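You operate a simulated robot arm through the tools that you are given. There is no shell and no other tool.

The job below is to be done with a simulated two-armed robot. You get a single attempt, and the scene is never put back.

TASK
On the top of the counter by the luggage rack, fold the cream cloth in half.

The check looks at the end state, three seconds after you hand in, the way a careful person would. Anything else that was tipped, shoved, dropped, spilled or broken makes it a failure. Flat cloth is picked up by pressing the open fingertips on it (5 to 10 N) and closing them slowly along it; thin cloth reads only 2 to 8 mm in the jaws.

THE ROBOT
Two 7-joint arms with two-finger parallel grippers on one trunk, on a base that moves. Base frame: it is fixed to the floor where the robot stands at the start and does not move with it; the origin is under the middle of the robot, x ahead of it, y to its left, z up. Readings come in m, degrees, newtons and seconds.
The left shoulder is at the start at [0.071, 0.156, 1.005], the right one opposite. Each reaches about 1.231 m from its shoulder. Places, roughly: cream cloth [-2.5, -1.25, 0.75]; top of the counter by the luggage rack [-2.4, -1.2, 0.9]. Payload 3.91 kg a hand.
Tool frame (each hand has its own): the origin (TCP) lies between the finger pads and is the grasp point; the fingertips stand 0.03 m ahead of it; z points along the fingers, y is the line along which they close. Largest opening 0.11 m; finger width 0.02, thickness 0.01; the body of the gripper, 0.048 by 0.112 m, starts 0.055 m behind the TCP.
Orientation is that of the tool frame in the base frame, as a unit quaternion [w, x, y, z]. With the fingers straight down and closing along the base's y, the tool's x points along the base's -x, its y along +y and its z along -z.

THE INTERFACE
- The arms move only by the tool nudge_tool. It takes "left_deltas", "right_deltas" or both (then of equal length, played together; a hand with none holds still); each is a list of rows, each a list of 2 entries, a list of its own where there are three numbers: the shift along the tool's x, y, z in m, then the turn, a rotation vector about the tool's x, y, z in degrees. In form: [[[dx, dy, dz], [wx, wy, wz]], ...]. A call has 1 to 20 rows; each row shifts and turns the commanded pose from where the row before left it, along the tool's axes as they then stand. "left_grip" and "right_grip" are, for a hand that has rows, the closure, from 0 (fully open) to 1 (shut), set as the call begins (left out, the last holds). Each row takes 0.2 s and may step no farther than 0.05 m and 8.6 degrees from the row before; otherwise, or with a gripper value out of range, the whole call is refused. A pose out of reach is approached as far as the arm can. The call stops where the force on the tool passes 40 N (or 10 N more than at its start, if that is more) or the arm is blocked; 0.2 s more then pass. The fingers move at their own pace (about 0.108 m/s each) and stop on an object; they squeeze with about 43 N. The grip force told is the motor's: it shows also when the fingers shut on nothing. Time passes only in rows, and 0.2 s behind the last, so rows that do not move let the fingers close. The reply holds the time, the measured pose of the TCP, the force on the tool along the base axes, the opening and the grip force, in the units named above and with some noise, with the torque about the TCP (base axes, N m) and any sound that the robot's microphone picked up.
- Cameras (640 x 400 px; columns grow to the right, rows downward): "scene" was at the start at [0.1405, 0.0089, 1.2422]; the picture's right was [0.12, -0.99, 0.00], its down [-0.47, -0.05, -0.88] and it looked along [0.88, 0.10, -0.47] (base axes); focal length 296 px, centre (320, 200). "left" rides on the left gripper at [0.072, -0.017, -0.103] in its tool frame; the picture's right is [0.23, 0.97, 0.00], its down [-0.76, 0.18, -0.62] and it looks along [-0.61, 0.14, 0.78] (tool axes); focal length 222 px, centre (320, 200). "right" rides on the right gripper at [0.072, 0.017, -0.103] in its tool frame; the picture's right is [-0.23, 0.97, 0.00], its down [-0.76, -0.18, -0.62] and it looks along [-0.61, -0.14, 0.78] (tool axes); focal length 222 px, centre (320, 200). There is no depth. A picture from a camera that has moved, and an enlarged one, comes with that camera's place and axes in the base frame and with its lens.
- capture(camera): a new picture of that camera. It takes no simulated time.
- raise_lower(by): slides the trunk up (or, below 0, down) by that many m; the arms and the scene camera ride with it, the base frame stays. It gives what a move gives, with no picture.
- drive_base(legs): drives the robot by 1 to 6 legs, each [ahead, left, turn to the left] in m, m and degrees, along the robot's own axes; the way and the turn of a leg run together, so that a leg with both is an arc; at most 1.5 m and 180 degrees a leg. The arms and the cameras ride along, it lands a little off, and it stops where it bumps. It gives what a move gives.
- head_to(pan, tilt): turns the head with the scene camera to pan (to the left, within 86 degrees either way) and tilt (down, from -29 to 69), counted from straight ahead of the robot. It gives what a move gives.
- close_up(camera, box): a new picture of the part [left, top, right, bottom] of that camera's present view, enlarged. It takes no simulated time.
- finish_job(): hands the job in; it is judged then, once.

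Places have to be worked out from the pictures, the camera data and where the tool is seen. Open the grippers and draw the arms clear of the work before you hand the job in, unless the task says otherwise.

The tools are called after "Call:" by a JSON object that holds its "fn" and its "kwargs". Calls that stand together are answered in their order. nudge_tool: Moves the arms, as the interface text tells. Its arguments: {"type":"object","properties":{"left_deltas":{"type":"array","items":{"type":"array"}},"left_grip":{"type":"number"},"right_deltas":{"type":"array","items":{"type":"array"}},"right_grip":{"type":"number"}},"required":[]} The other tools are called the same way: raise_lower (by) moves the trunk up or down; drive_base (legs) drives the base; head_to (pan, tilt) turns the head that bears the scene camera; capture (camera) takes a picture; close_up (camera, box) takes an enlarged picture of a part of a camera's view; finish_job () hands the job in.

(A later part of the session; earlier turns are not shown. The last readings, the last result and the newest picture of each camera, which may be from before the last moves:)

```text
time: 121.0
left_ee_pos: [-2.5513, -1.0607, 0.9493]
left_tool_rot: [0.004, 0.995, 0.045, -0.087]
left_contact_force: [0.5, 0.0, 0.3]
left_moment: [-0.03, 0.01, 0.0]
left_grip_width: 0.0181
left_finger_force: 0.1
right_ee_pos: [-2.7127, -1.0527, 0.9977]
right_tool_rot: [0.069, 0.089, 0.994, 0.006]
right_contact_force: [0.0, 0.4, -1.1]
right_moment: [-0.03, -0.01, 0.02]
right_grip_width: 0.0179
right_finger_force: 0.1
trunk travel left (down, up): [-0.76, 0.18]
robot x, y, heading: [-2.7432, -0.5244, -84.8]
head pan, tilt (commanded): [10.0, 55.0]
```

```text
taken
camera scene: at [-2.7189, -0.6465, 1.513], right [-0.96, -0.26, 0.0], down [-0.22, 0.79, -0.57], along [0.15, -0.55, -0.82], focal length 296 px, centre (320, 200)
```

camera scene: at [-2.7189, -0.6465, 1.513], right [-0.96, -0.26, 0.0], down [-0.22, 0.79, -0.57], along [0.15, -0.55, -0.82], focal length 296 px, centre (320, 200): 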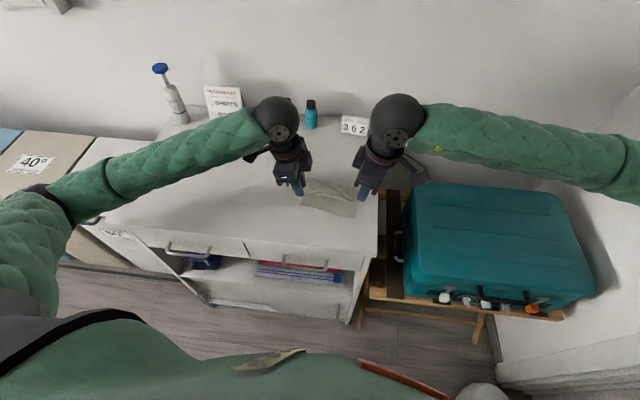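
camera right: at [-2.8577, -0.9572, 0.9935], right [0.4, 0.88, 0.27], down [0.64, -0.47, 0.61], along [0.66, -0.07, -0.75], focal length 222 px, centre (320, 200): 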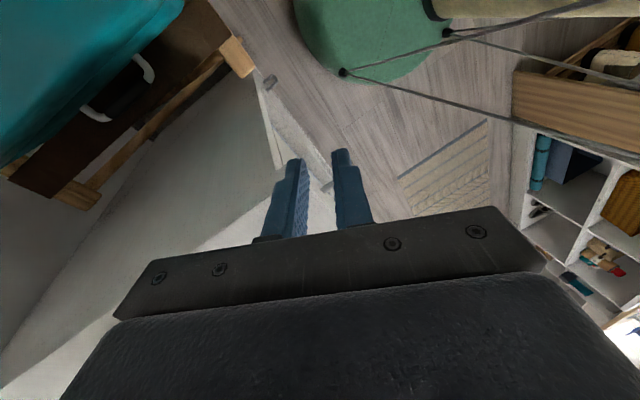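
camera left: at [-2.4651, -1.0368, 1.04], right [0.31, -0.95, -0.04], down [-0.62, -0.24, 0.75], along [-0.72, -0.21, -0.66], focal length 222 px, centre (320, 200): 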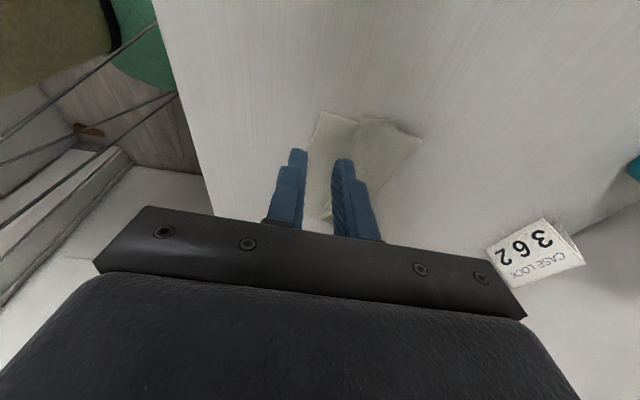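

Orientation is right now (yaw ≈ -75°, slight lean). I lower both hands to a close hover over the near edge and check with the wrist cameras.

Call:
{"fn": "nudge_tool", "kwargs": {"left_deltas": [[[-0.0028, 0.0007, 0.012], [0, 0, 0]], [[-0.0028, 0.0007, 0.012], [0, 0, 0]], [[-0.0028, 0.0007, 0.012], [0, 0, 0]]], "right_deltas": [[[-0.0056, -0.001, 0.027], [0, 0, 0]], [[-0.0056, -0.001, 0.027], [0, 0, 0]], [[-0.0056, -0.001, 0.027], [0, 0, 0]]]}}

Call:
{"fn": "close_up", "kwargs": {"camera": "right", "box": [230, 90, 430, 215]}}

Call:
{"fn": "close_up", "kwargs": {"camera": "left", "box": [230, 90, 430, 215]}}

```text
time: 121.8
left_ee_pos: [-2.5653, -1.0666, 0.9153]
left_tool_rot: [0.004, 0.995, 0.045, -0.087]
left_contact_force: [-0.1, -0.6, -0.2]
left_moment: [-0.01, -0.02, 0.04]
left_grip_width: 0.0183
left_finger_force: 0.1
right_ee_pos: [-2.6843, -1.0608, 0.9228]
right_tool_rot: [0.069, 0.089, 0.994, 0.008]
right_contact_force: [0.2, -0.2, -0.5]
right_moment: [0.01, -0.01, -0.01]
right_grip_width: 0.0181
right_finger_force: 0.0
trunk travel left (down, up): [-0.76, 0.18]
robot x, y, heading: [-2.7413, -0.525, -84.7]
head pan, tilt (commanded): [10.0, 55.0]
```

```text
3.20 times, centred on (330, 152) of right
camera zoom: at [-2.7677, -1.031, 1.0169], right [0.39, 0.92, 0.06], down [0.62, -0.31, 0.72], along [0.67, -0.24, -0.7], focal length 711 px, centre (288, 352)
```

zoom: 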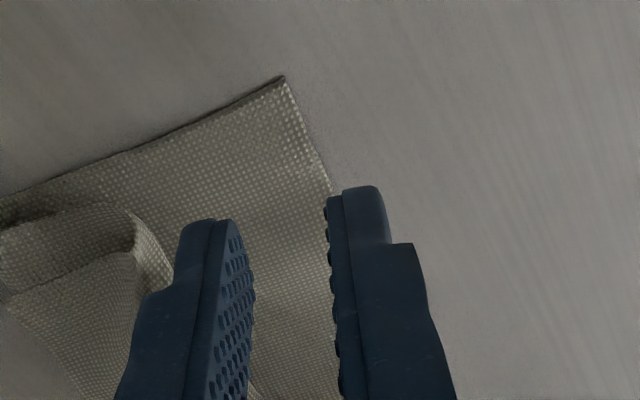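

```text
3.20 times, centred on (330, 152) of left
camera zoom: at [-2.4788, -1.0417, 1.0048], right [0.31, -0.95, -0.04], down [-0.62, -0.24, 0.75], along [-0.72, -0.21, -0.67], focal length 711 px, centre (288, 352)
```

zoom: 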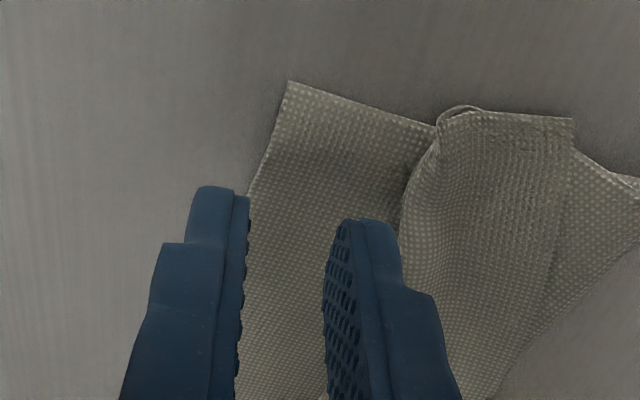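

Both outer fingers are right at the near edge and the inner ones on the bare bottom layer. I shift 2.5 mm toward me and lower to just above contact.

Call:
{"fn": "nudge_tool", "kwargs": {"left_deltas": [[[0.0016, -0.0013, 0.0089], [0, 0, 0]], [[0.0016, -0.0013, 0.0089], [0, 0, 0]]], "right_deltas": [[[0.002, 0.001, 0.0119], [0, 0, 0]], [[0.002, 0.001, 0.0119], [0, 0, 0]]]}}

Call:
{"fn": "close_up", "kwargs": {"camera": "right", "box": [230, 90, 430, 215]}}

Call:
{"fn": "close_up", "kwargs": {"camera": "left", "box": [230, 90, 430, 215]}}

```text
time: 122.4
left_ee_pos: [-2.5667, -1.0625, 0.8973]
left_tool_rot: [0.004, 0.995, 0.045, -0.087]
left_contact_force: [-0.7, -1.1, 0.2]
left_moment: [-0.03, -0.02, 0.02]
left_grip_width: 0.0183
left_finger_force: 0.1
right_ee_pos: [-2.6864, -1.0543, 0.8983]
right_tool_rot: [0.07, 0.089, 0.994, 0.008]
right_contact_force: [-0.1, -0.2, 0.1]
right_moment: [0.02, -0.01, -0.01]
right_grip_width: 0.018
right_finger_force: 0.1
trunk travel left (down, up): [-0.76, 0.18]
robot x, y, heading: [-2.7443, -0.5273, -84.8]
head pan, tilt (commanded): [10.0, 55.0]
```

```text
3.20 times, centred on (330, 152) of right
camera zoom: at [-2.7682, -1.0269, 0.992], right [0.39, 0.92, 0.06], down [0.62, -0.31, 0.72], along [0.68, -0.24, -0.7], focal length 711 px, centre (288, 352)
```

zoom: 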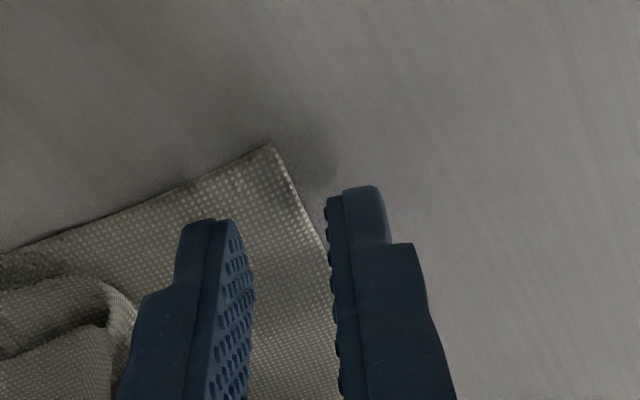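

```text
3.20 times, centred on (330, 152) of left
camera zoom: at [-2.4788, -1.0383, 0.9866], right [0.31, -0.95, -0.04], down [-0.62, -0.24, 0.75], along [-0.72, -0.21, -0.66], focal length 711 px, centre (288, 352)
```

zoom: 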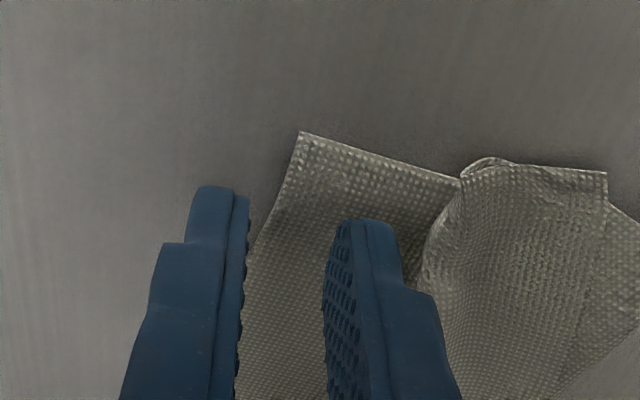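

Both outer fingers are a few mm outside the edge. I move the right 3 mm and the left 1 mm forward and go down to touch.

Call:
{"fn": "nudge_tool", "kwargs": {"left_deltas": [[[0.0006, 0.001, 0.0035], [0, 0, 0]]], "right_deltas": [[[0.0005, -0.003, 0.0032], [0, 0, 0]]]}}

Call:
{"fn": "nudge_tool", "kwargs": {"left_deltas": [[[0.0002, 0, 0.0012], [0, 0, 0]]], "right_deltas": [[[0.0002, 0, 0.0012], [0, 0, 0]]]}}

```text
time: 122.8
left_ee_pos: [-2.5664, -1.0627, 0.8933]
left_tool_rot: [0.003, 0.995, 0.044, -0.088]
left_contact_force: [-0.2, -0.1, 0.0]
left_moment: [0.03, 0.0, 0.01]
left_grip_width: 0.0179
left_finger_force: 0.0
right_ee_pos: [-2.6852, -1.0583, 0.8941]
right_tool_rot: [0.069, 0.088, 0.994, 0.007]
right_contact_force: [-0.4, 0.3, -0.1]
right_moment: [-0.03, 0.02, 0.01]
right_grip_width: 0.0181
right_finger_force: 0.2
trunk travel left (down, up): [-0.76, 0.18]
robot x, y, heading: [-2.7418, -0.5253, -84.7]
head pan, tilt (commanded): [10.0, 55.0]
```

```text
time: 123.2
left_ee_pos: [-2.5672, -1.0614, 0.8924]
left_tool_rot: [0.003, 0.995, 0.045, -0.088]
left_contact_force: [0.3, 0.0, 1.1]
left_moment: [0.02, -0.01, 0.03]
left_grip_width: 0.0181
left_finger_force: 0.1
right_ee_pos: [-2.6855, -1.0582, 0.8918]
right_tool_rot: [0.069, 0.089, 0.994, 0.007]
right_contact_force: [0.7, -0.3, 0.0]
right_moment: [-0.02, 0.02, -0.02]
right_grip_width: 0.0181
right_finger_force: 0.1
trunk travel left (down, up): [-0.76, 0.18]
robot x, y, heading: [-2.7401, -0.5241, -84.5]
head pan, tilt (commanded): [10.0, 55.0]
```

Left just touches (1 N). I lower both a millimetre more.

Call:
{"fn": "nudge_tool", "kwargs": {"left_deltas": [[[0.0001, 0, 0.0006], [0, 0, 0]]], "right_deltas": [[[0.0002, 0, 0.0012], [0, 0, 0]]]}}

```text
time: 123.6
left_ee_pos: [-2.5662, -1.0621, 0.893]
left_tool_rot: [0.004, 0.995, 0.045, -0.087]
left_contact_force: [-0.8, 0.4, 4.9]
left_moment: [-0.06, 0.01, -0.02]
left_grip_width: 0.0179
left_finger_force: 0.1
right_ee_pos: [-2.687, -1.0587, 0.8929]
right_tool_rot: [0.07, 0.088, 0.994, 0.007]
right_contact_force: [0.1, -0.3, 6.6]
right_moment: [-0.09, 0.04, 0.02]
right_grip_width: 0.0182
right_finger_force: 0.2
trunk travel left (down, up): [-0.76, 0.18]
robot x, y, heading: [-2.7419, -0.5273, -84.9]
head pan, tilt (commanded): [10.0, 55.0]
```

Left 5 N, right 7 N. Closing slowly in steps.

Call:
{"fn": "nudge_tool", "kwargs": {"left_deltas": [[[0, 0, 0.0002], [0, 0, 0]]], "right_deltas": [[[0, 0, 0.0001], [0, 0, 0]]], "left_grip": 0.87, "right_grip": 0.87}}

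Call:
{"fn": "close_up", "kwargs": {"camera": "right", "box": [230, 90, 430, 215]}}

Call:
{"fn": "close_up", "kwargs": {"camera": "left", "box": [230, 90, 430, 215]}}

```text
time: 124.0
left_ee_pos: [-2.5664, -1.0628, 0.8922]
left_tool_rot: [0.003, 0.995, 0.044, -0.087]
left_contact_force: [0.9, -0.8, 4.5]
left_moment: [-0.07, -0.07, -0.01]
left_grip_width: 0.0149
left_finger_force: 0.4
right_ee_pos: [-2.6868, -1.057, 0.8923]
right_tool_rot: [0.07, 0.088, 0.994, 0.007]
right_contact_force: [-0.1, -0.2, 7.9]
right_moment: [-0.16, 0.05, -0.03]
right_grip_width: 0.0151
right_finger_force: 1.1
trunk travel left (down, up): [-0.76, 0.18]
robot x, y, heading: [-2.7402, -0.5218, -84.9]
head pan, tilt (commanded): [10.0, 55.0]
```

```text
3.20 times, centred on (330, 152) of right
camera zoom: at [-2.7688, -1.0289, 0.9865], right [0.39, 0.92, 0.06], down [0.62, -0.31, 0.72], along [0.68, -0.25, -0.7], focal length 711 px, centre (288, 352)
```

zoom: 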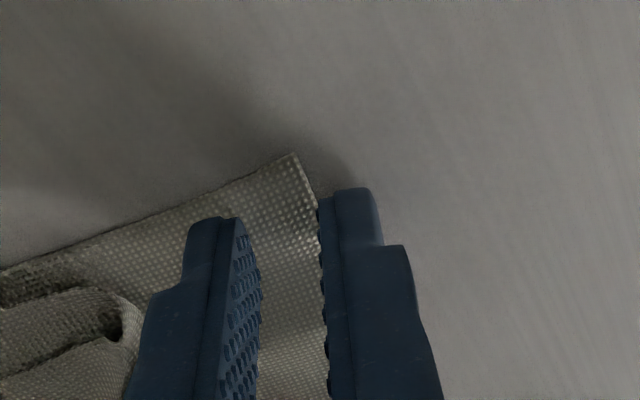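

```text
3.20 times, centred on (330, 152) of left
camera zoom: at [-2.4788, -1.0384, 0.9822], right [0.31, -0.95, -0.04], down [-0.62, -0.24, 0.75], along [-0.72, -0.21, -0.67], focal length 711 px, centre (288, 352)
```

zoom: 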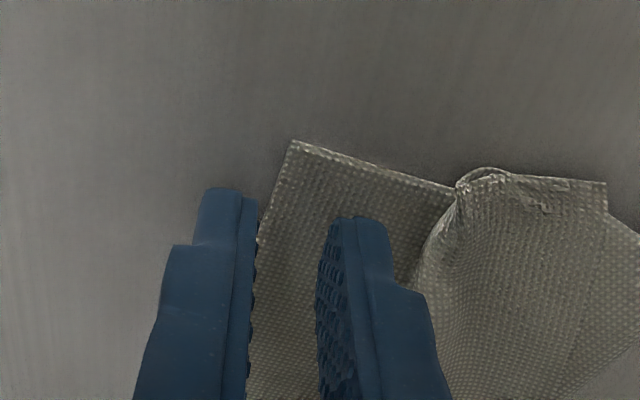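

The edge is right against the outer fingers. I keep closing.

Call:
{"fn": "nudge_tool", "kwargs": {"left_deltas": [[[0, 0, 0.0002], [0, 0, 0]]], "right_deltas": [[[0, 0, 0], [0, 0, 0]]], "left_grip": 0.9, "right_grip": 0.9}}

Call:
{"fn": "nudge_tool", "kwargs": {"left_deltas": [[[0, 0, 0], [0, 0, 0]]], "right_deltas": [[[0, 0, 0], [0, 0, 0]]], "left_grip": 0.93, "right_grip": 0.93}}

Call:
{"fn": "close_up", "kwargs": {"camera": "right", "box": [230, 90, 430, 215]}}

Call:
{"fn": "close_up", "kwargs": {"camera": "left", "box": [230, 90, 430, 215]}}

```text
time: 124.4
left_ee_pos: [-2.5659, -1.0636, 0.8925]
left_tool_rot: [0.004, 0.995, 0.045, -0.086]
left_contact_force: [2.0, -0.3, 8.9]
left_moment: [-0.13, -0.11, 0.03]
left_grip_width: 0.0116
left_finger_force: 0.6
right_ee_pos: [-2.6867, -1.0569, 0.8922]
right_tool_rot: [0.069, 0.089, 0.994, 0.007]
right_contact_force: [-0.9, 0.3, 8.8]
right_moment: [-0.02, 0.08, -0.01]
right_grip_width: 0.0104
right_finger_force: 0.1
trunk travel left (down, up): [-0.76, 0.18]
robot x, y, heading: [-2.7397, -0.5247, -84.9]
head pan, tilt (commanded): [10.0, 55.0]
```

```text
time: 124.8
left_ee_pos: [-2.5664, -1.063, 0.8924]
left_tool_rot: [0.004, 0.995, 0.045, -0.087]
left_contact_force: [0.0, 0.0, 8.7]
left_moment: [-0.1, -0.02, 0.02]
left_grip_width: 0.008
left_finger_force: 0.6
right_ee_pos: [-2.686, -1.0578, 0.893]
right_tool_rot: [0.069, 0.088, 0.994, 0.008]
right_contact_force: [0.4, 0.2, 7.4]
right_moment: [0.0, 0.09, 0.0]
right_grip_width: 0.0071
right_finger_force: 0.1
trunk travel left (down, up): [-0.76, 0.18]
robot x, y, heading: [-2.7426, -0.5249, -84.8]
head pan, tilt (commanded): [10.0, 55.0]
```

```text
3.20 times, centred on (330, 152) of right
camera zoom: at [-2.7688, -1.0284, 0.9864], right [0.39, 0.92, 0.06], down [0.62, -0.31, 0.72], along [0.68, -0.25, -0.7], focal length 711 px, centre (288, 352)
```

zoom: 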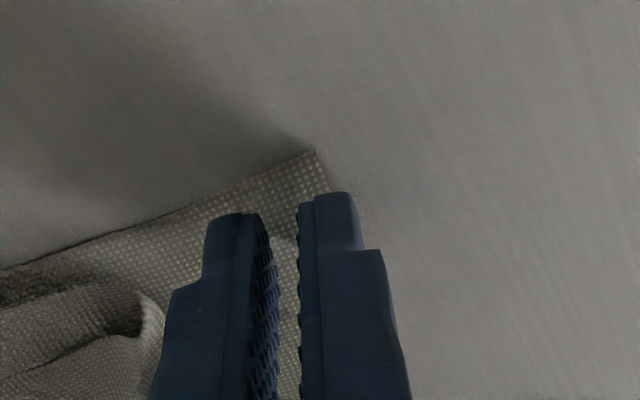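

```text
3.20 times, centred on (330, 152) of left
camera zoom: at [-2.4791, -1.0383, 0.9821], right [0.31, -0.95, -0.04], down [-0.62, -0.24, 0.75], along [-0.72, -0.21, -0.67], focal length 711 px, centre (288, 352)
```

zoom: 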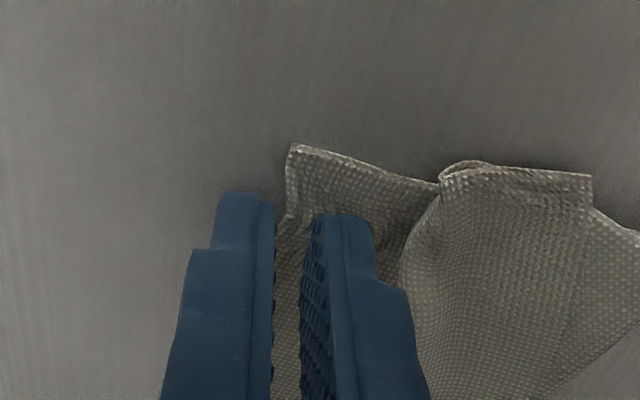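

The left is catching the edge; the right outer finger has slid onto the cloth. I press the right a bit more and close on.

Call:
{"fn": "nudge_tool", "kwargs": {"left_deltas": [[[0, 0, 0.0002], [0, 0, 0]]], "right_deltas": [[[0.0001, 0, 0.0006], [0, 0, 0]]], "left_grip": 0.95, "right_grip": 0.95}}

Call:
{"fn": "nudge_tool", "kwargs": {"left_deltas": [[[0, 0, 0], [0, 0, 0]], [[0, 0, 0], [0, 0, 0]]], "right_deltas": [[[0, 0, 0], [0, 0, 0]], [[0, 0, 0], [0, 0, 0]]], "left_grip": 1.0, "right_grip": 1.0}}

Call:
{"fn": "close_up", "kwargs": {"camera": "right", "box": [230, 90, 430, 215]}}

Call:
{"fn": "close_up", "kwargs": {"camera": "left", "box": [230, 90, 430, 215]}}

```text
time: 125.2
left_ee_pos: [-2.5657, -1.061, 0.8926]
left_tool_rot: [0.004, 0.995, 0.045, -0.086]
left_contact_force: [0.2, 0.2, 13.3]
left_moment: [-0.03, -0.03, -0.03]
left_grip_width: 0.0051
left_finger_force: 0.0
right_ee_pos: [-2.6863, -1.0575, 0.8922]
right_tool_rot: [0.069, 0.088, 0.994, 0.007]
right_contact_force: [0.5, 1.2, 10.0]
right_moment: [-0.05, 0.01, 0.0]
right_grip_width: 0.0046
right_finger_force: 0.0
trunk travel left (down, up): [-0.76, 0.18]
robot x, y, heading: [-2.745, -0.5232, -84.9]
head pan, tilt (commanded): [10.0, 55.0]
```

```text
time: 125.8
left_ee_pos: [-2.5668, -1.0614, 0.8921]
left_tool_rot: [0.004, 0.995, 0.046, -0.087]
left_contact_force: [-0.4, 0.3, 15.7]
left_moment: [-0.03, -0.06, 0.0]
left_grip_width: 0.0
left_finger_force: 37.7
right_ee_pos: [-2.6866, -1.0577, 0.8923]
right_tool_rot: [0.07, 0.089, 0.994, 0.007]
right_contact_force: [0.1, -2.0, 10.5]
right_moment: [-0.11, 0.05, 0.01]
right_grip_width: 0.0
right_finger_force: 37.2
trunk travel left (down, up): [-0.76, 0.18]
robot x, y, heading: [-2.7392, -0.527, -84.5]
head pan, tilt (commanded): [10.0, 55.0]
```

```text
3.20 times, centred on (330, 152) of right
camera zoom: at [-2.769, -1.0283, 0.9862], right [0.39, 0.92, 0.06], down [0.62, -0.31, 0.72], along [0.68, -0.25, -0.7], focal length 711 px, centre (288, 352)
```

zoom: 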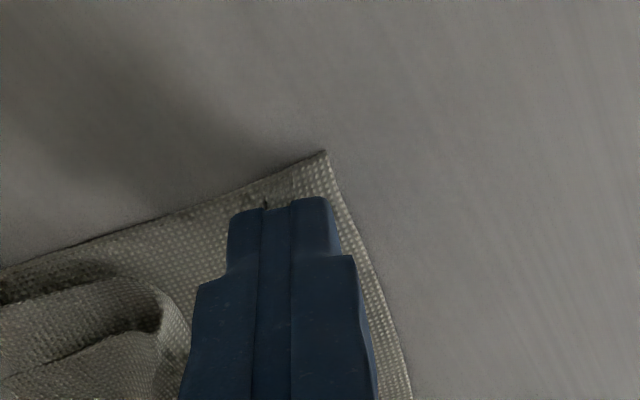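

```text
3.20 times, centred on (330, 152) of left
camera zoom: at [-2.4792, -1.0379, 0.9821], right [0.31, -0.95, -0.04], down [-0.62, -0.24, 0.75], along [-0.72, -0.21, -0.67], focal length 711 px, centre (288, 352)
```

zoom: 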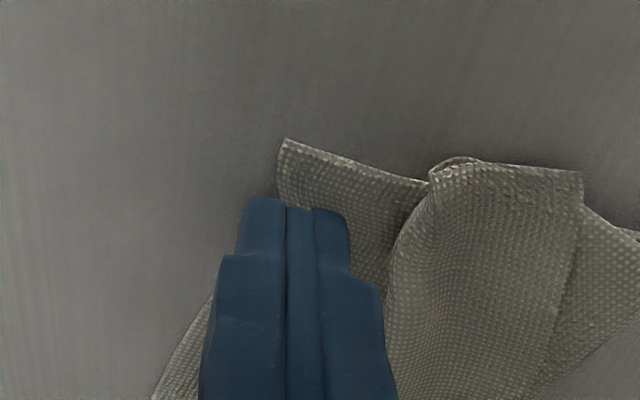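

Both jaws read 0.0: nothing was caught with the outer finger off the cloth. I'll use the method that worked (both fingers on single-layer cloth): the left hand closing sideways within the narrow strip, the right one closing front-to-back near C. First I lift both and turn the left hand back to yaw 0.

Call:
{"fn": "nudge_tool", "kwargs": {"left_deltas": [[[-0.0035, 0, -0.0197], [0, 0, 0]], [[-0.0035, 0, -0.0197], [0, 0, 0]], [[0.01, 0, -0.02], [0, 5, 0]], [[0.01, 0, -0.02], [0, 5, 0]]], "right_deltas": [[[-0.0027, 0.0005, -0.0198], [0, 0, 0]], [[-0.0027, 0.0005, -0.0198], [0, 0, 0]], [[0.01, 0, -0.02], [0, 0, 0]], [[0.01, 0, -0.02], [0, 0, 0]]]}}

Call:
{"fn": "nudge_tool", "kwargs": {"left_deltas": [[[0, 0, 0], [0, 0, -8.2]], [[0, 0, 0], [0, 0, -8.2]], [[0, 0, 0], [0, 0, -8.2]], [[0, 0, 0], [0, 0, -8.2]], [[0, 0, 0], [0, 0, -8.2]], [[0, 0, 0], [0, 0, -8.2]], [[0, 0, 0], [0, 0, -8.2]], [[0, 0, 0], [0, 0, -8.2]], [[0, 0, 0], [0, 0, -8.2]], [[0, 0, 0], [0, 0, -8.2]]]}}

Call:
{"fn": "capture", "kwargs": {"camera": "scene"}}

Call:
{"fn": "close_up", "kwargs": {"camera": "scene", "box": [280, 165, 370, 225]}}

```text
time: 126.8
left_ee_pos: [-2.5402, -1.0577, 0.9681]
left_tool_rot: [-0.001, 0.999, 0.046, 0.001]
left_contact_force: [-0.1, 0.3, -0.9]
left_moment: [-0.02, 0.0, -0.02]
left_grip_width: 0.0
left_finger_force: 37.9
right_ee_pos: [-2.7108, -1.0544, 0.9684]
right_tool_rot: [0.07, 0.089, 0.994, 0.007]
right_contact_force: [-0.6, 0.5, 0.3]
right_moment: [-0.04, -0.03, 0.04]
right_grip_width: 0.0
right_finger_force: 37.9
trunk travel left (down, up): [-0.76, 0.18]
robot x, y, heading: [-2.7438, -0.5252, -84.8]
head pan, tilt (commanded): [10.0, 55.0]
```

```text
time: 129.0
left_ee_pos: [-2.541, -1.0604, 0.9679]
left_tool_rot: [0.0, 0.724, 0.69, 0.001]
left_contact_force: [-0.6, -0.2, 0.2]
left_moment: [-0.01, 0.01, -0.02]
left_grip_width: 0.0001
left_finger_force: 37.8
right_ee_pos: [-2.7102, -1.0553, 0.9679]
right_tool_rot: [0.069, 0.088, 0.994, 0.008]
right_contact_force: [-0.2, 0.5, 0.2]
right_moment: [-0.04, -0.04, 0.01]
right_grip_width: 0.0001
right_finger_force: 37.7
trunk travel left (down, up): [-0.76, 0.18]
robot x, y, heading: [-2.7386, -0.526, -84.9]
head pan, tilt (commanded): [10.0, 55.0]
```

```text
taken
camera scene: at [-2.7187, -0.6469, 1.513], right [-0.96, -0.26, 0.0], down [-0.22, 0.79, -0.57], along [0.15, -0.55, -0.82], focal length 296 px, centre (320, 200)
```

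scene: 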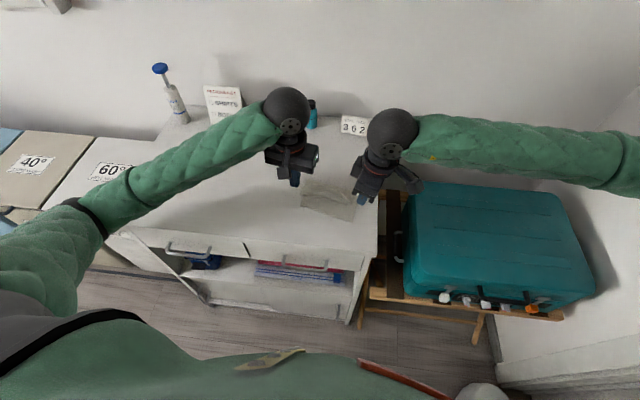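

```text
6.67 times, centred on (325, 195) of scene
camera zoom: at [-2.7187, -0.6469, 1.513], right [-0.96, -0.26, 0.0], down [-0.22, 0.79, -0.57], along [0.15, -0.55, -0.82], focal length 1970 px, centre (287, 233)
```

zoom: 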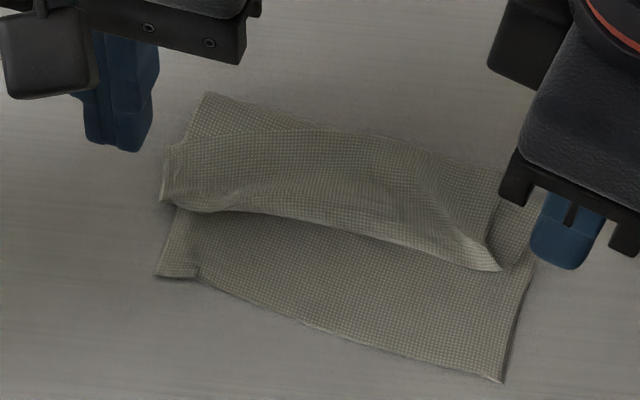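

The left closing axis is now parallel to the near edge. Near-left corner D is at (-2.554,-1.053) and the strip there is 31–36 mm deep, so I bring the left hand over (-2.580,-1.066) with a 24 mm gap.

Call:
{"fn": "nudge_tool", "kwargs": {"left_deltas": [[[-0.0037, -0.0194, 0.0265], [0, 0, 0]], [[-0.0037, -0.0194, 0.0265], [0, 0, 0]]], "left_grip": 0.782}}

Call:
{"fn": "close_up", "kwargs": {"camera": "left", "box": [200, 70, 440, 220]}}

Call:
{"fn": "close_up", "kwargs": {"camera": "scene", "box": [280, 165, 370, 225]}}

```text
time: 129.6
left_ee_pos: [-2.5804, -1.0663, 0.9153]
left_tool_rot: [-0.001, 0.724, 0.69, 0.001]
left_contact_force: [0.0, 0.0, 0.2]
left_moment: [0.0, -0.04, 0.03]
left_grip_width: 0.0239
left_finger_force: 0.1
right_ee_pos: [-2.7116, -1.0543, 0.9677]
right_tool_rot: [0.068, 0.089, 0.994, 0.007]
right_contact_force: [0.1, -0.1, -0.3]
right_moment: [-0.02, -0.02, -0.01]
right_grip_width: 0.0002
right_finger_force: 37.7
trunk travel left (down, up): [-0.76, 0.18]
robot x, y, heading: [-2.7422, -0.5274, -84.8]
head pan, tilt (commanded): [10.0, 55.0]
```

```text
2.67 times, centred on (320, 145) of left
camera zoom: at [-2.5939, -0.9943, 1.0195], right [0.98, 0.18, 0.0], down [0.14, -0.77, 0.62], along [0.11, -0.61, -0.78], focal length 592 px, centre (320, 347)
```

zoom: 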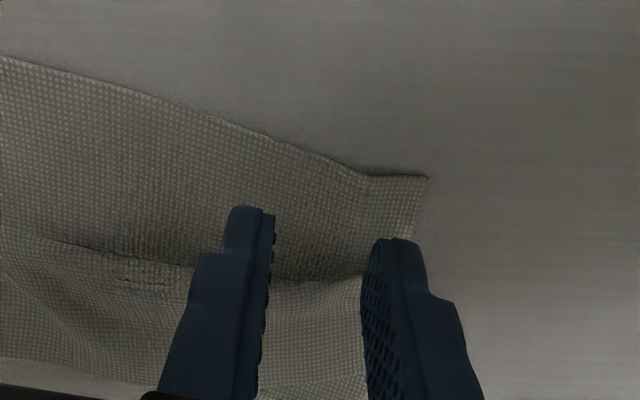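

```text
6.67 times, centred on (325, 195) of scene
camera zoom: at [-2.7189, -0.6471, 1.513], right [-0.96, -0.26, 0.0], down [-0.22, 0.79, -0.57], along [0.15, -0.55, -0.82], focal length 1970 px, centre (287, 233)
```

zoom: 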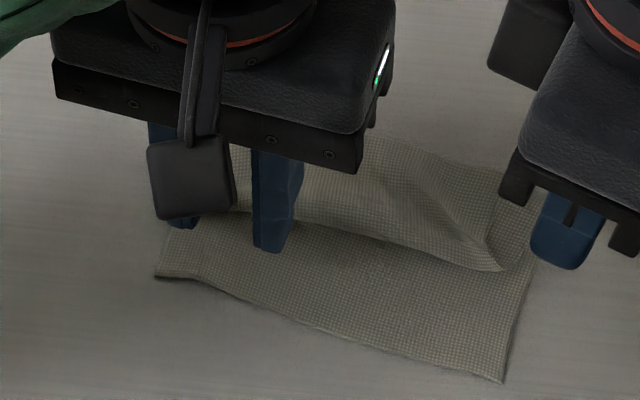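

The fingers sit squarely over the single-layer strip. I lower the left hand to contact.

Call:
{"fn": "nudge_tool", "kwargs": {"left_deltas": [[[0, 0, 0.009], [0, 0, 0]], [[0, 0, 0.009], [0, 0, 0]], [[0, 0, 0.003], [0, 0, 0]]]}}

Call:
{"fn": "nudge_tool", "kwargs": {"left_deltas": [[[0, 0, 0.0015], [0, 0, 0]]]}}

```text
time: 130.4
left_ee_pos: [-2.5807, -1.0661, 0.8945]
left_tool_rot: [0.0, 0.724, 0.69, 0.001]
left_contact_force: [0.2, 0.0, 0.1]
left_moment: [0.0, 0.01, 0.0]
left_grip_width: 0.024
left_finger_force: 0.1
right_ee_pos: [-2.7106, -1.0539, 0.9676]
right_tool_rot: [0.069, 0.089, 0.994, 0.009]
right_contact_force: [-0.3, -0.5, -0.3]
right_moment: [-0.01, -0.02, 0.0]
right_grip_width: 0.0
right_finger_force: 37.7
trunk travel left (down, up): [-0.76, 0.18]
robot x, y, heading: [-2.7435, -0.5251, -84.9]
head pan, tilt (commanded): [10.0, 55.0]
```

```text
time: 130.8
left_ee_pos: [-2.5806, -1.0667, 0.8926]
left_tool_rot: [-0.001, 0.724, 0.69, 0.0]
left_contact_force: [0.7, -0.7, -0.1]
left_moment: [0.01, -0.04, 0.01]
left_grip_width: 0.024
left_finger_force: 0.0
right_ee_pos: [-2.7102, -1.0545, 0.9681]
right_tool_rot: [0.069, 0.088, 0.994, 0.008]
right_contact_force: [0.2, 0.5, 1.1]
right_moment: [-0.01, 0.01, 0.01]
right_grip_width: 0.0001
right_finger_force: 38.2
trunk travel left (down, up): [-0.76, 0.18]
robot x, y, heading: [-2.7386, -0.5246, -84.8]
head pan, tilt (commanded): [10.0, 55.0]
```

Not touching yet; 1.2 mm more.

Call:
{"fn": "nudge_tool", "kwargs": {"left_deltas": [[[0, 0, 0.0012], [0, 0, 0]]]}}

```text
time: 131.2
left_ee_pos: [-2.5813, -1.0651, 0.8912]
left_tool_rot: [-0.001, 0.724, 0.69, 0.001]
left_contact_force: [-0.4, 0.2, 0.0]
left_moment: [0.01, -0.03, 0.01]
left_grip_width: 0.0241
left_finger_force: 0.0
right_ee_pos: [-2.7109, -1.0557, 0.969]
right_tool_rot: [0.069, 0.088, 0.994, 0.008]
right_contact_force: [-0.6, -0.4, 0.4]
right_moment: [-0.01, 0.01, -0.02]
right_grip_width: 0.0
right_finger_force: 37.9
trunk travel left (down, up): [-0.76, 0.18]
robot x, y, heading: [-2.7413, -0.5246, -84.8]
head pan, tilt (commanded): [10.0, 55.0]
```

Call:
{"fn": "nudge_tool", "kwargs": {"left_deltas": [[[0, 0, 0.0012], [0, 0, 0]]]}}

```text
time: 131.6
left_ee_pos: [-2.5806, -1.0662, 0.891]
left_tool_rot: [-0.001, 0.724, 0.69, 0.0]
left_contact_force: [1.1, -1.3, 7.3]
left_moment: [-0.01, -0.06, -0.06]
left_grip_width: 0.024
left_finger_force: 0.5
right_ee_pos: [-2.7102, -1.0543, 0.9681]
right_tool_rot: [0.069, 0.088, 0.994, 0.007]
right_contact_force: [-0.2, 0.4, 0.3]
right_moment: [-0.03, 0.0, 0.01]
right_grip_width: 0.0
right_finger_force: 38.0
trunk travel left (down, up): [-0.76, 0.18]
robot x, y, heading: [-2.7397, -0.5235, -84.7]
head pan, tilt (commanded): [10.0, 55.0]
```

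Contact at 7 N. I close the left slowly.

Call:
{"fn": "nudge_tool", "kwargs": {"left_deltas": [[[0, 0, 0.0002], [0, 0, 0]]], "left_grip": 0.82}}

Call:
{"fn": "nudge_tool", "kwargs": {"left_deltas": [[[0, 0, 0], [0, 0, 0]]], "left_grip": 0.86}}

Call:
{"fn": "close_up", "kwargs": {"camera": "left", "box": [200, 70, 440, 220]}}

```text
time: 132.0
left_ee_pos: [-2.5819, -1.0664, 0.8914]
left_tool_rot: [0.0, 0.724, 0.69, 0.0]
left_contact_force: [-0.7, 0.7, 15.8]
left_moment: [0.04, -0.1, 0.01]
left_grip_width: 0.0189
left_finger_force: 0.1
right_ee_pos: [-2.7106, -1.0532, 0.9685]
right_tool_rot: [0.068, 0.089, 0.994, 0.007]
right_contact_force: [0.1, -0.3, 0.2]
right_moment: [0.01, 0.0, -0.01]
right_grip_width: 0.0
right_finger_force: 37.8
trunk travel left (down, up): [-0.76, 0.18]
robot x, y, heading: [-2.7445, -0.5253, -84.6]
head pan, tilt (commanded): [10.0, 55.0]
```

```text
time: 132.4
left_ee_pos: [-2.5812, -1.0673, 0.8909]
left_tool_rot: [-0.001, 0.725, 0.689, 0.0]
left_contact_force: [-0.8, -0.7, 20.8]
left_moment: [0.01, -0.1, 0.0]
left_grip_width: 0.014
left_finger_force: 0.1
right_ee_pos: [-2.7119, -1.0546, 0.9679]
right_tool_rot: [0.069, 0.089, 0.994, 0.006]
right_contact_force: [0.1, 0.0, 0.3]
right_moment: [-0.04, -0.03, 0.04]
right_grip_width: 0.0001
right_finger_force: 37.6
trunk travel left (down, up): [-0.76, 0.18]
robot x, y, heading: [-2.7428, -0.5256, -85.0]
head pan, tilt (commanded): [10.0, 55.0]
```

```text
2.67 times, centred on (320, 145) of left
camera zoom: at [-2.5948, -0.9934, 0.9951], right [0.98, 0.18, 0.0], down [0.14, -0.77, 0.62], along [0.11, -0.61, -0.78], focal length 592 px, centre (320, 347)
```

zoom: 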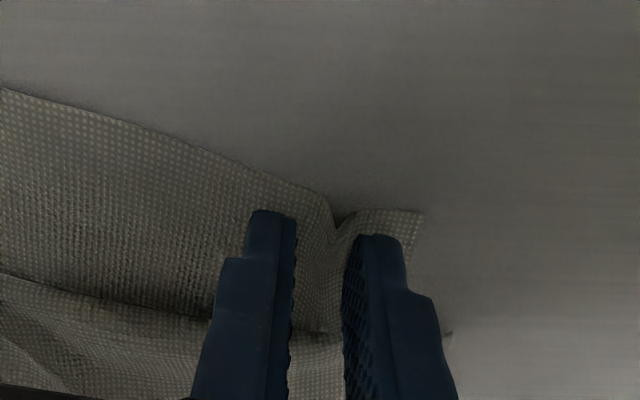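

A ridge is forming between the left fingers. I ease the press and continue closing.

Call:
{"fn": "nudge_tool", "kwargs": {"left_deltas": [[[0, 0, -0.0009], [0, 0, 0]]], "left_grip": 0.9}}

Call:
{"fn": "nudge_tool", "kwargs": {"left_deltas": [[[0, 0, 0], [0, 0, 0]]], "left_grip": 0.94}}

Call:
{"fn": "nudge_tool", "kwargs": {"left_deltas": [[[0, 0, 0], [0, 0, 0]], [[0, 0, 0], [0, 0, 0]]], "left_grip": 1.0}}

Call:
{"fn": "close_up", "kwargs": {"camera": "left", "box": [200, 70, 440, 220]}}

```text
time: 132.8
left_ee_pos: [-2.582, -1.0657, 0.8912]
left_tool_rot: [-0.001, 0.724, 0.69, 0.001]
left_contact_force: [-0.5, 0.8, 11.1]
left_moment: [0.03, -0.03, 0.01]
left_grip_width: 0.0098
left_finger_force: 0.0
right_ee_pos: [-2.7119, -1.0531, 0.9697]
right_tool_rot: [0.07, 0.089, 0.994, 0.008]
right_contact_force: [-0.7, 0.0, 0.4]
right_moment: [0.02, 0.01, 0.01]
right_grip_width: 0.0
right_finger_force: 37.7
trunk travel left (down, up): [-0.76, 0.18]
robot x, y, heading: [-2.7438, -0.5271, -84.8]
head pan, tilt (commanded): [10.0, 55.0]
```

```text
time: 133.2
left_ee_pos: [-2.5823, -1.0661, 0.8922]
left_tool_rot: [-0.001, 0.724, 0.69, 0.001]
left_contact_force: [0.0, -0.1, 10.0]
left_moment: [0.04, -0.05, -0.02]
left_grip_width: 0.0059
left_finger_force: 0.0
right_ee_pos: [-2.7118, -1.0547, 0.9673]
right_tool_rot: [0.07, 0.089, 0.994, 0.008]
right_contact_force: [0.9, 0.3, -0.5]
right_moment: [0.02, 0.02, 0.01]
right_grip_width: 0.0
right_finger_force: 37.5
trunk travel left (down, up): [-0.76, 0.18]
robot x, y, heading: [-2.7385, -0.5258, -84.6]
head pan, tilt (commanded): [10.0, 55.0]
```

```text
time: 133.8
left_ee_pos: [-2.5812, -1.0673, 0.8905]
left_tool_rot: [-0.001, 0.724, 0.69, 0.0]
left_contact_force: [-0.7, 0.8, 6.0]
left_moment: [0.04, 0.02, -0.03]
left_grip_width: 0.0017
left_finger_force: 41.1
right_ee_pos: [-2.7115, -1.0538, 0.968]
right_tool_rot: [0.069, 0.088, 0.994, 0.008]
right_contact_force: [0.0, 0.4, -0.7]
right_moment: [0.02, 0.01, 0.01]
right_grip_width: 0.0
right_finger_force: 37.4
trunk travel left (down, up): [-0.76, 0.18]
robot x, y, heading: [-2.7435, -0.5261, -84.7]
head pan, tilt (commanded): [10.0, 55.0]
```

```text
2.67 times, centred on (320, 145) of left
camera zoom: at [-2.5943, -0.9938, 0.9953], right [0.98, 0.18, 0.0], down [0.14, -0.77, 0.62], along [0.11, -0.61, -0.78], focal length 592 px, centre (320, 347)
```

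zoom: 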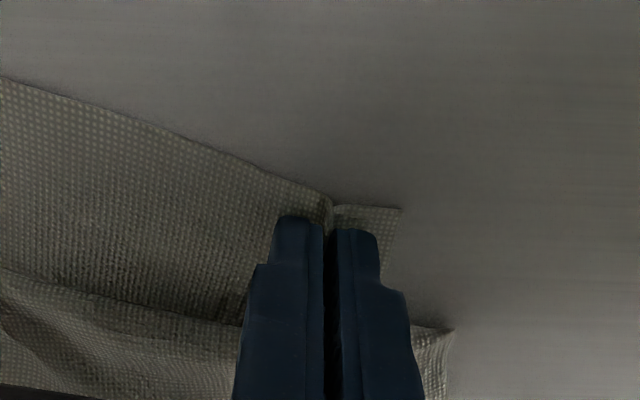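

Left holds cloth (1.7 mm, full force). Now the right hand: I check where corner C is in its camera.

Call:
{"fn": "close_up", "kwargs": {"camera": "right", "box": [230, 60, 470, 215]}}

Call:
{"fn": "close_up", "kwargs": {"camera": "scene", "box": [280, 165, 370, 225]}}

```text
2.58 times, centred on (350, 138) of right
camera zoom: at [-2.7934, -1.0253, 1.0621], right [0.39, 0.92, 0.06], down [0.63, -0.31, 0.72], along [0.68, -0.24, -0.7], focal length 573 px, centre (243, 361)
```

zoom: 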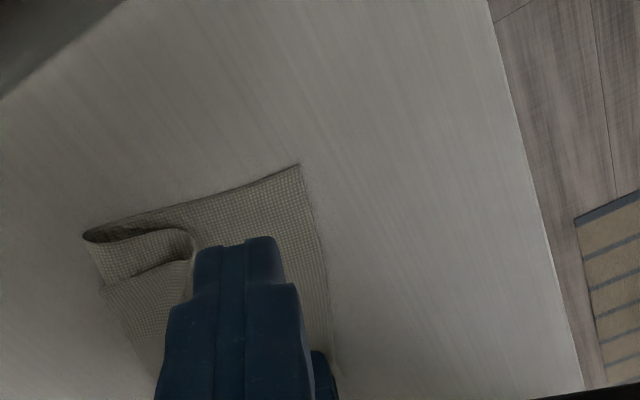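

```text
6.67 times, centred on (325, 195) of scene
camera zoom: at [-2.7188, -0.6464, 1.513], right [-0.96, -0.26, 0.0], down [-0.22, 0.79, -0.57], along [0.15, -0.55, -0.82], focal length 1970 px, centre (287, 233)
```

zoom: 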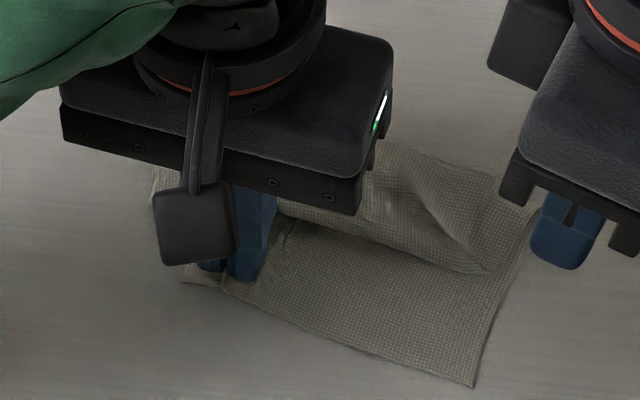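

Corner C is at (-2.687,-1.035) with a 46 mm single-layer strip behind it. I lean the right hand a bit more outward for clearance from the left body and bring it to a hover with a 22 mm gap.

Call:
{"fn": "nudge_tool", "kwargs": {"right_deltas": [[[0, 0, 0], [1.4, -7, 0]], [[-0.0085, -0.0015, 0.0245], [0, 0, 0]], [[-0.0085, -0.0015, 0.0245], [0, 0, 0]]], "right_grip": 0.8}}

Call:
{"fn": "close_up", "kwargs": {"camera": "right", "box": [230, 90, 430, 215]}}

Call:
{"fn": "close_up", "kwargs": {"camera": "scene", "box": [280, 165, 370, 225]}}

```text
time: 134.6
left_ee_pos: [-2.5815, -1.0662, 0.891]
left_tool_rot: [-0.001, 0.724, 0.69, 0.001]
left_contact_force: [0.3, 0.1, 3.7]
left_moment: [-0.02, -0.03, 0.01]
left_grip_width: 0.0016
left_finger_force: 41.6
right_ee_pos: [-2.6854, -1.0626, 0.9241]
right_tool_rot: [0.129, 0.089, 0.988, -0.01]
right_contact_force: [0.6, 0.6, -0.5]
right_moment: [0.05, -0.02, 0.0]
right_grip_width: 0.0217
right_finger_force: 0.0
trunk travel left (down, up): [-0.76, 0.18]
robot x, y, heading: [-2.7438, -0.5239, -84.8]
head pan, tilt (commanded): [10.0, 55.0]
```

```text
3.20 times, centred on (330, 152) of right
camera zoom: at [-2.7765, -1.0288, 1.0061], right [0.39, 0.92, 0.06], down [0.53, -0.28, 0.8], along [0.75, -0.28, -0.6], focal length 711 px, centre (288, 352)
```

zoom: 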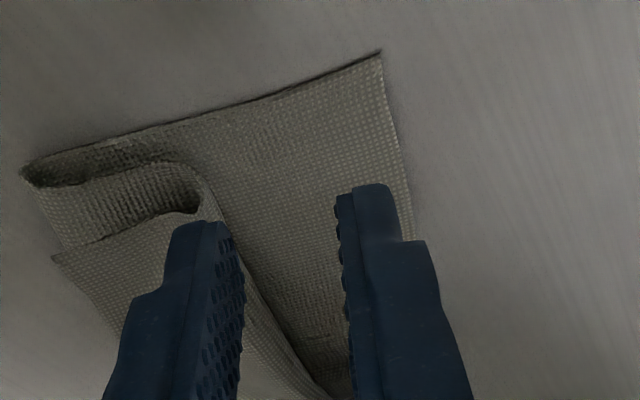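

```text
6.67 times, centred on (325, 195) of scene
camera zoom: at [-2.7193, -0.6468, 1.513], right [-0.96, -0.26, 0.0], down [-0.21, 0.79, -0.57], along [0.15, -0.55, -0.82], focal length 1970 px, centre (287, 233)
```

zoom: 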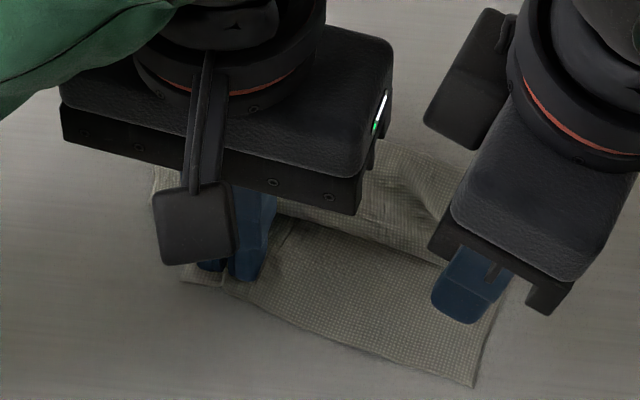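

Aligned; the inner finger is just beside the crease, so I shift 3 mm toward me while lowering.

Call:
{"fn": "nudge_tool", "kwargs": {"right_deltas": [[[0.0033, 0.0015, 0.0116], [0, 0, 0]], [[0.0033, 0.0015, 0.0116], [0, 0, 0]]]}}

Call:
{"fn": "close_up", "kwargs": {"camera": "right", "box": [230, 90, 430, 215]}}

```text
time: 135.2
left_ee_pos: [-2.5805, -1.0659, 0.8907]
left_tool_rot: [-0.001, 0.724, 0.689, 0.0]
left_contact_force: [-1.0, -1.3, 4.4]
left_moment: [-0.01, 0.02, 0.02]
left_grip_width: 0.0017
left_finger_force: 42.0
right_ee_pos: [-2.6831, -1.0591, 0.8988]
right_tool_rot: [0.129, 0.089, 0.988, -0.01]
right_contact_force: [-0.2, -0.4, -0.1]
right_moment: [0.0, -0.01, -0.01]
right_grip_width: 0.0219
right_finger_force: 0.0
trunk travel left (down, up): [-0.76, 0.18]
robot x, y, heading: [-2.7419, -0.524, -84.7]
head pan, tilt (commanded): [10.0, 55.0]
```

```text
3.20 times, centred on (330, 152) of right
camera zoom: at [-2.7756, -1.0258, 0.9819], right [0.39, 0.92, 0.06], down [0.54, -0.28, 0.8], along [0.75, -0.28, -0.6], focal length 711 px, centre (288, 352)
```

zoom: 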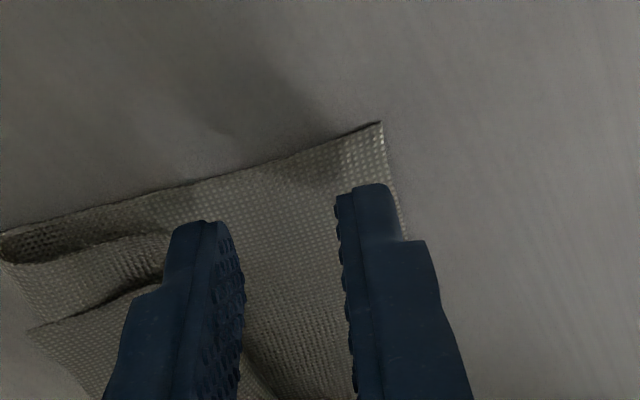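

The inner finger is very close to the crease end, so I shift 2.5 mm more toward me, narrow the gap to 20 mm and lower to contact.

Call:
{"fn": "nudge_tool", "kwargs": {"right_deltas": [[[0.0008, 0.0025, 0.0029], [0, 0, 0]]], "right_grip": 0.82}}

Call:
{"fn": "nudge_tool", "kwargs": {"right_deltas": [[[0.0004, 0, 0.0015], [0, 0, 0]]]}}

```text
time: 135.6
left_ee_pos: [-2.5812, -1.066, 0.8916]
left_tool_rot: [0.0, 0.724, 0.69, 0.001]
left_contact_force: [-1.0, 0.6, 2.9]
left_moment: [-0.01, -0.02, -0.01]
left_grip_width: 0.0018
left_finger_force: 41.9
right_ee_pos: [-2.6831, -1.0567, 0.897]
right_tool_rot: [0.129, 0.09, 0.988, -0.01]
right_contact_force: [-0.2, 0.0, 0.1]
right_moment: [0.0, 0.0, 0.0]
right_grip_width: 0.0198
right_finger_force: 0.1
trunk travel left (down, up): [-0.76, 0.18]
robot x, y, heading: [-2.7408, -0.5249, -84.9]
head pan, tilt (commanded): [10.0, 55.0]
```

```text
time: 136.0
left_ee_pos: [-2.5798, -1.0665, 0.8917]
left_tool_rot: [-0.001, 0.724, 0.69, 0.001]
left_contact_force: [-0.2, 1.3, 3.6]
left_moment: [0.02, -0.02, -0.02]
left_grip_width: 0.0015
left_finger_force: 41.9
right_ee_pos: [-2.6831, -1.0573, 0.8961]
right_tool_rot: [0.129, 0.089, 0.988, -0.01]
right_contact_force: [0.6, -0.4, 0.6]
right_moment: [0.02, 0.01, -0.01]
right_grip_width: 0.0197
right_finger_force: 0.2
trunk travel left (down, up): [-0.76, 0.18]
robot x, y, heading: [-2.739, -0.5262, -84.8]
head pan, tilt (commanded): [10.0, 55.0]
```

Call:
{"fn": "nudge_tool", "kwargs": {"right_deltas": [[[0.0004, 0, 0.0016], [0, 0, 0]]]}}

Call:
{"fn": "nudge_tool", "kwargs": {"right_deltas": [[[0.0003, 0, 0.0011], [0, 0, 0]]]}}

```text
time: 136.4
left_ee_pos: [-2.5806, -1.0664, 0.891]
left_tool_rot: [-0.001, 0.724, 0.69, 0.001]
left_contact_force: [-0.5, 0.0, 4.5]
left_moment: [0.0, 0.01, 0.05]
left_grip_width: 0.0016
left_finger_force: 42.1
right_ee_pos: [-2.683, -1.057, 0.8946]
right_tool_rot: [0.128, 0.09, 0.988, -0.01]
right_contact_force: [0.1, -0.4, 0.3]
right_moment: [0.01, 0.0, 0.03]
right_grip_width: 0.0201
right_finger_force: 0.1
trunk travel left (down, up): [-0.76, 0.18]
robot x, y, heading: [-2.7396, -0.5254, -84.8]
head pan, tilt (commanded): [10.0, 55.0]
```

```text
time: 136.8
left_ee_pos: [-2.5804, -1.0667, 0.8915]
left_tool_rot: [0.0, 0.724, 0.69, 0.002]
left_contact_force: [-0.8, 0.8, 2.8]
left_moment: [0.01, 0.04, 0.01]
left_grip_width: 0.0017
left_finger_force: 41.6
right_ee_pos: [-2.6842, -1.0566, 0.8927]
right_tool_rot: [0.128, 0.09, 0.988, -0.01]
right_contact_force: [0.3, 0.1, 2.1]
right_moment: [-0.01, -0.01, -0.03]
right_grip_width: 0.0199
right_finger_force: 0.0
trunk travel left (down, up): [-0.76, 0.18]
robot x, y, heading: [-2.7438, -0.5253, -84.9]
head pan, tilt (commanded): [10.0, 55.0]
```

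The right just touches (2 N). I press a touch more and begin closing.

Call:
{"fn": "nudge_tool", "kwargs": {"right_deltas": [[[0.0001, 0, 0.0006], [0, 0, 0]]]}}

Call:
{"fn": "nudge_tool", "kwargs": {"right_deltas": [[[0, 0, 0.0001], [0, 0, 0]]], "right_grip": 0.85}}

Call:
{"fn": "nudge_tool", "kwargs": {"right_deltas": [[[0, 0, 0.0001], [0, 0, 0]]], "right_grip": 0.88}}

Call:
{"fn": "close_up", "kwargs": {"camera": "right", "box": [230, 90, 430, 215]}}

```text
time: 137.2
left_ee_pos: [-2.5811, -1.0663, 0.8912]
left_tool_rot: [0.0, 0.725, 0.689, 0.0]
left_contact_force: [-0.2, 0.0, 0.8]
left_moment: [-0.02, 0.02, 0.0]
left_grip_width: 0.0019
left_finger_force: 42.0
right_ee_pos: [-2.683, -1.0575, 0.8935]
right_tool_rot: [0.128, 0.089, 0.988, -0.01]
right_contact_force: [1.2, -1.3, 9.9]
right_moment: [-0.03, 0.01, -0.03]
right_grip_width: 0.0197
right_finger_force: 0.2
trunk travel left (down, up): [-0.76, 0.18]
robot x, y, heading: [-2.7422, -0.5251, -84.6]
head pan, tilt (commanded): [10.0, 55.0]
```

```text
time: 137.6
left_ee_pos: [-2.5806, -1.0665, 0.8914]
left_tool_rot: [0.0, 0.724, 0.69, 0.001]
left_contact_force: [1.2, 0.0, 0.5]
left_moment: [-0.03, 0.02, 0.0]
left_grip_width: 0.002
left_finger_force: 41.7
right_ee_pos: [-2.6834, -1.0572, 0.8925]
right_tool_rot: [0.128, 0.09, 0.988, -0.01]
right_contact_force: [-1.5, -0.8, 14.8]
right_moment: [-0.01, 0.07, 0.02]
right_grip_width: 0.0156
right_finger_force: 0.1
trunk travel left (down, up): [-0.76, 0.18]
robot x, y, heading: [-2.7404, -0.5281, -85.0]
head pan, tilt (commanded): [10.0, 55.0]
```

```text
time: 138.0
left_ee_pos: [-2.5807, -1.0657, 0.8913]
left_tool_rot: [0.0, 0.725, 0.689, 0.001]
left_contact_force: [0.6, 0.5, 0.4]
left_moment: [0.01, 0.03, 0.01]
left_grip_width: 0.0017
left_finger_force: 41.2
right_ee_pos: [-2.6829, -1.0564, 0.8924]
right_tool_rot: [0.128, 0.09, 0.988, -0.01]
right_contact_force: [-0.5, -1.3, 14.5]
right_moment: [-0.01, 0.03, -0.01]
right_grip_width: 0.0123
right_finger_force: 0.1
trunk travel left (down, up): [-0.76, 0.18]
robot x, y, heading: [-2.7427, -0.5256, -85.0]
head pan, tilt (commanded): [10.0, 55.0]
```

```text
3.20 times, centred on (330, 152) of right
camera zoom: at [-2.7753, -1.0231, 0.975], right [0.39, 0.92, 0.06], down [0.54, -0.28, 0.8], along [0.75, -0.28, -0.6], focal length 711 px, centre (288, 352)
```

zoom: 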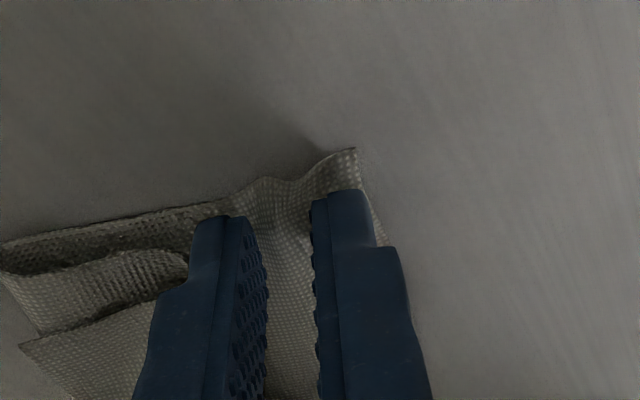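

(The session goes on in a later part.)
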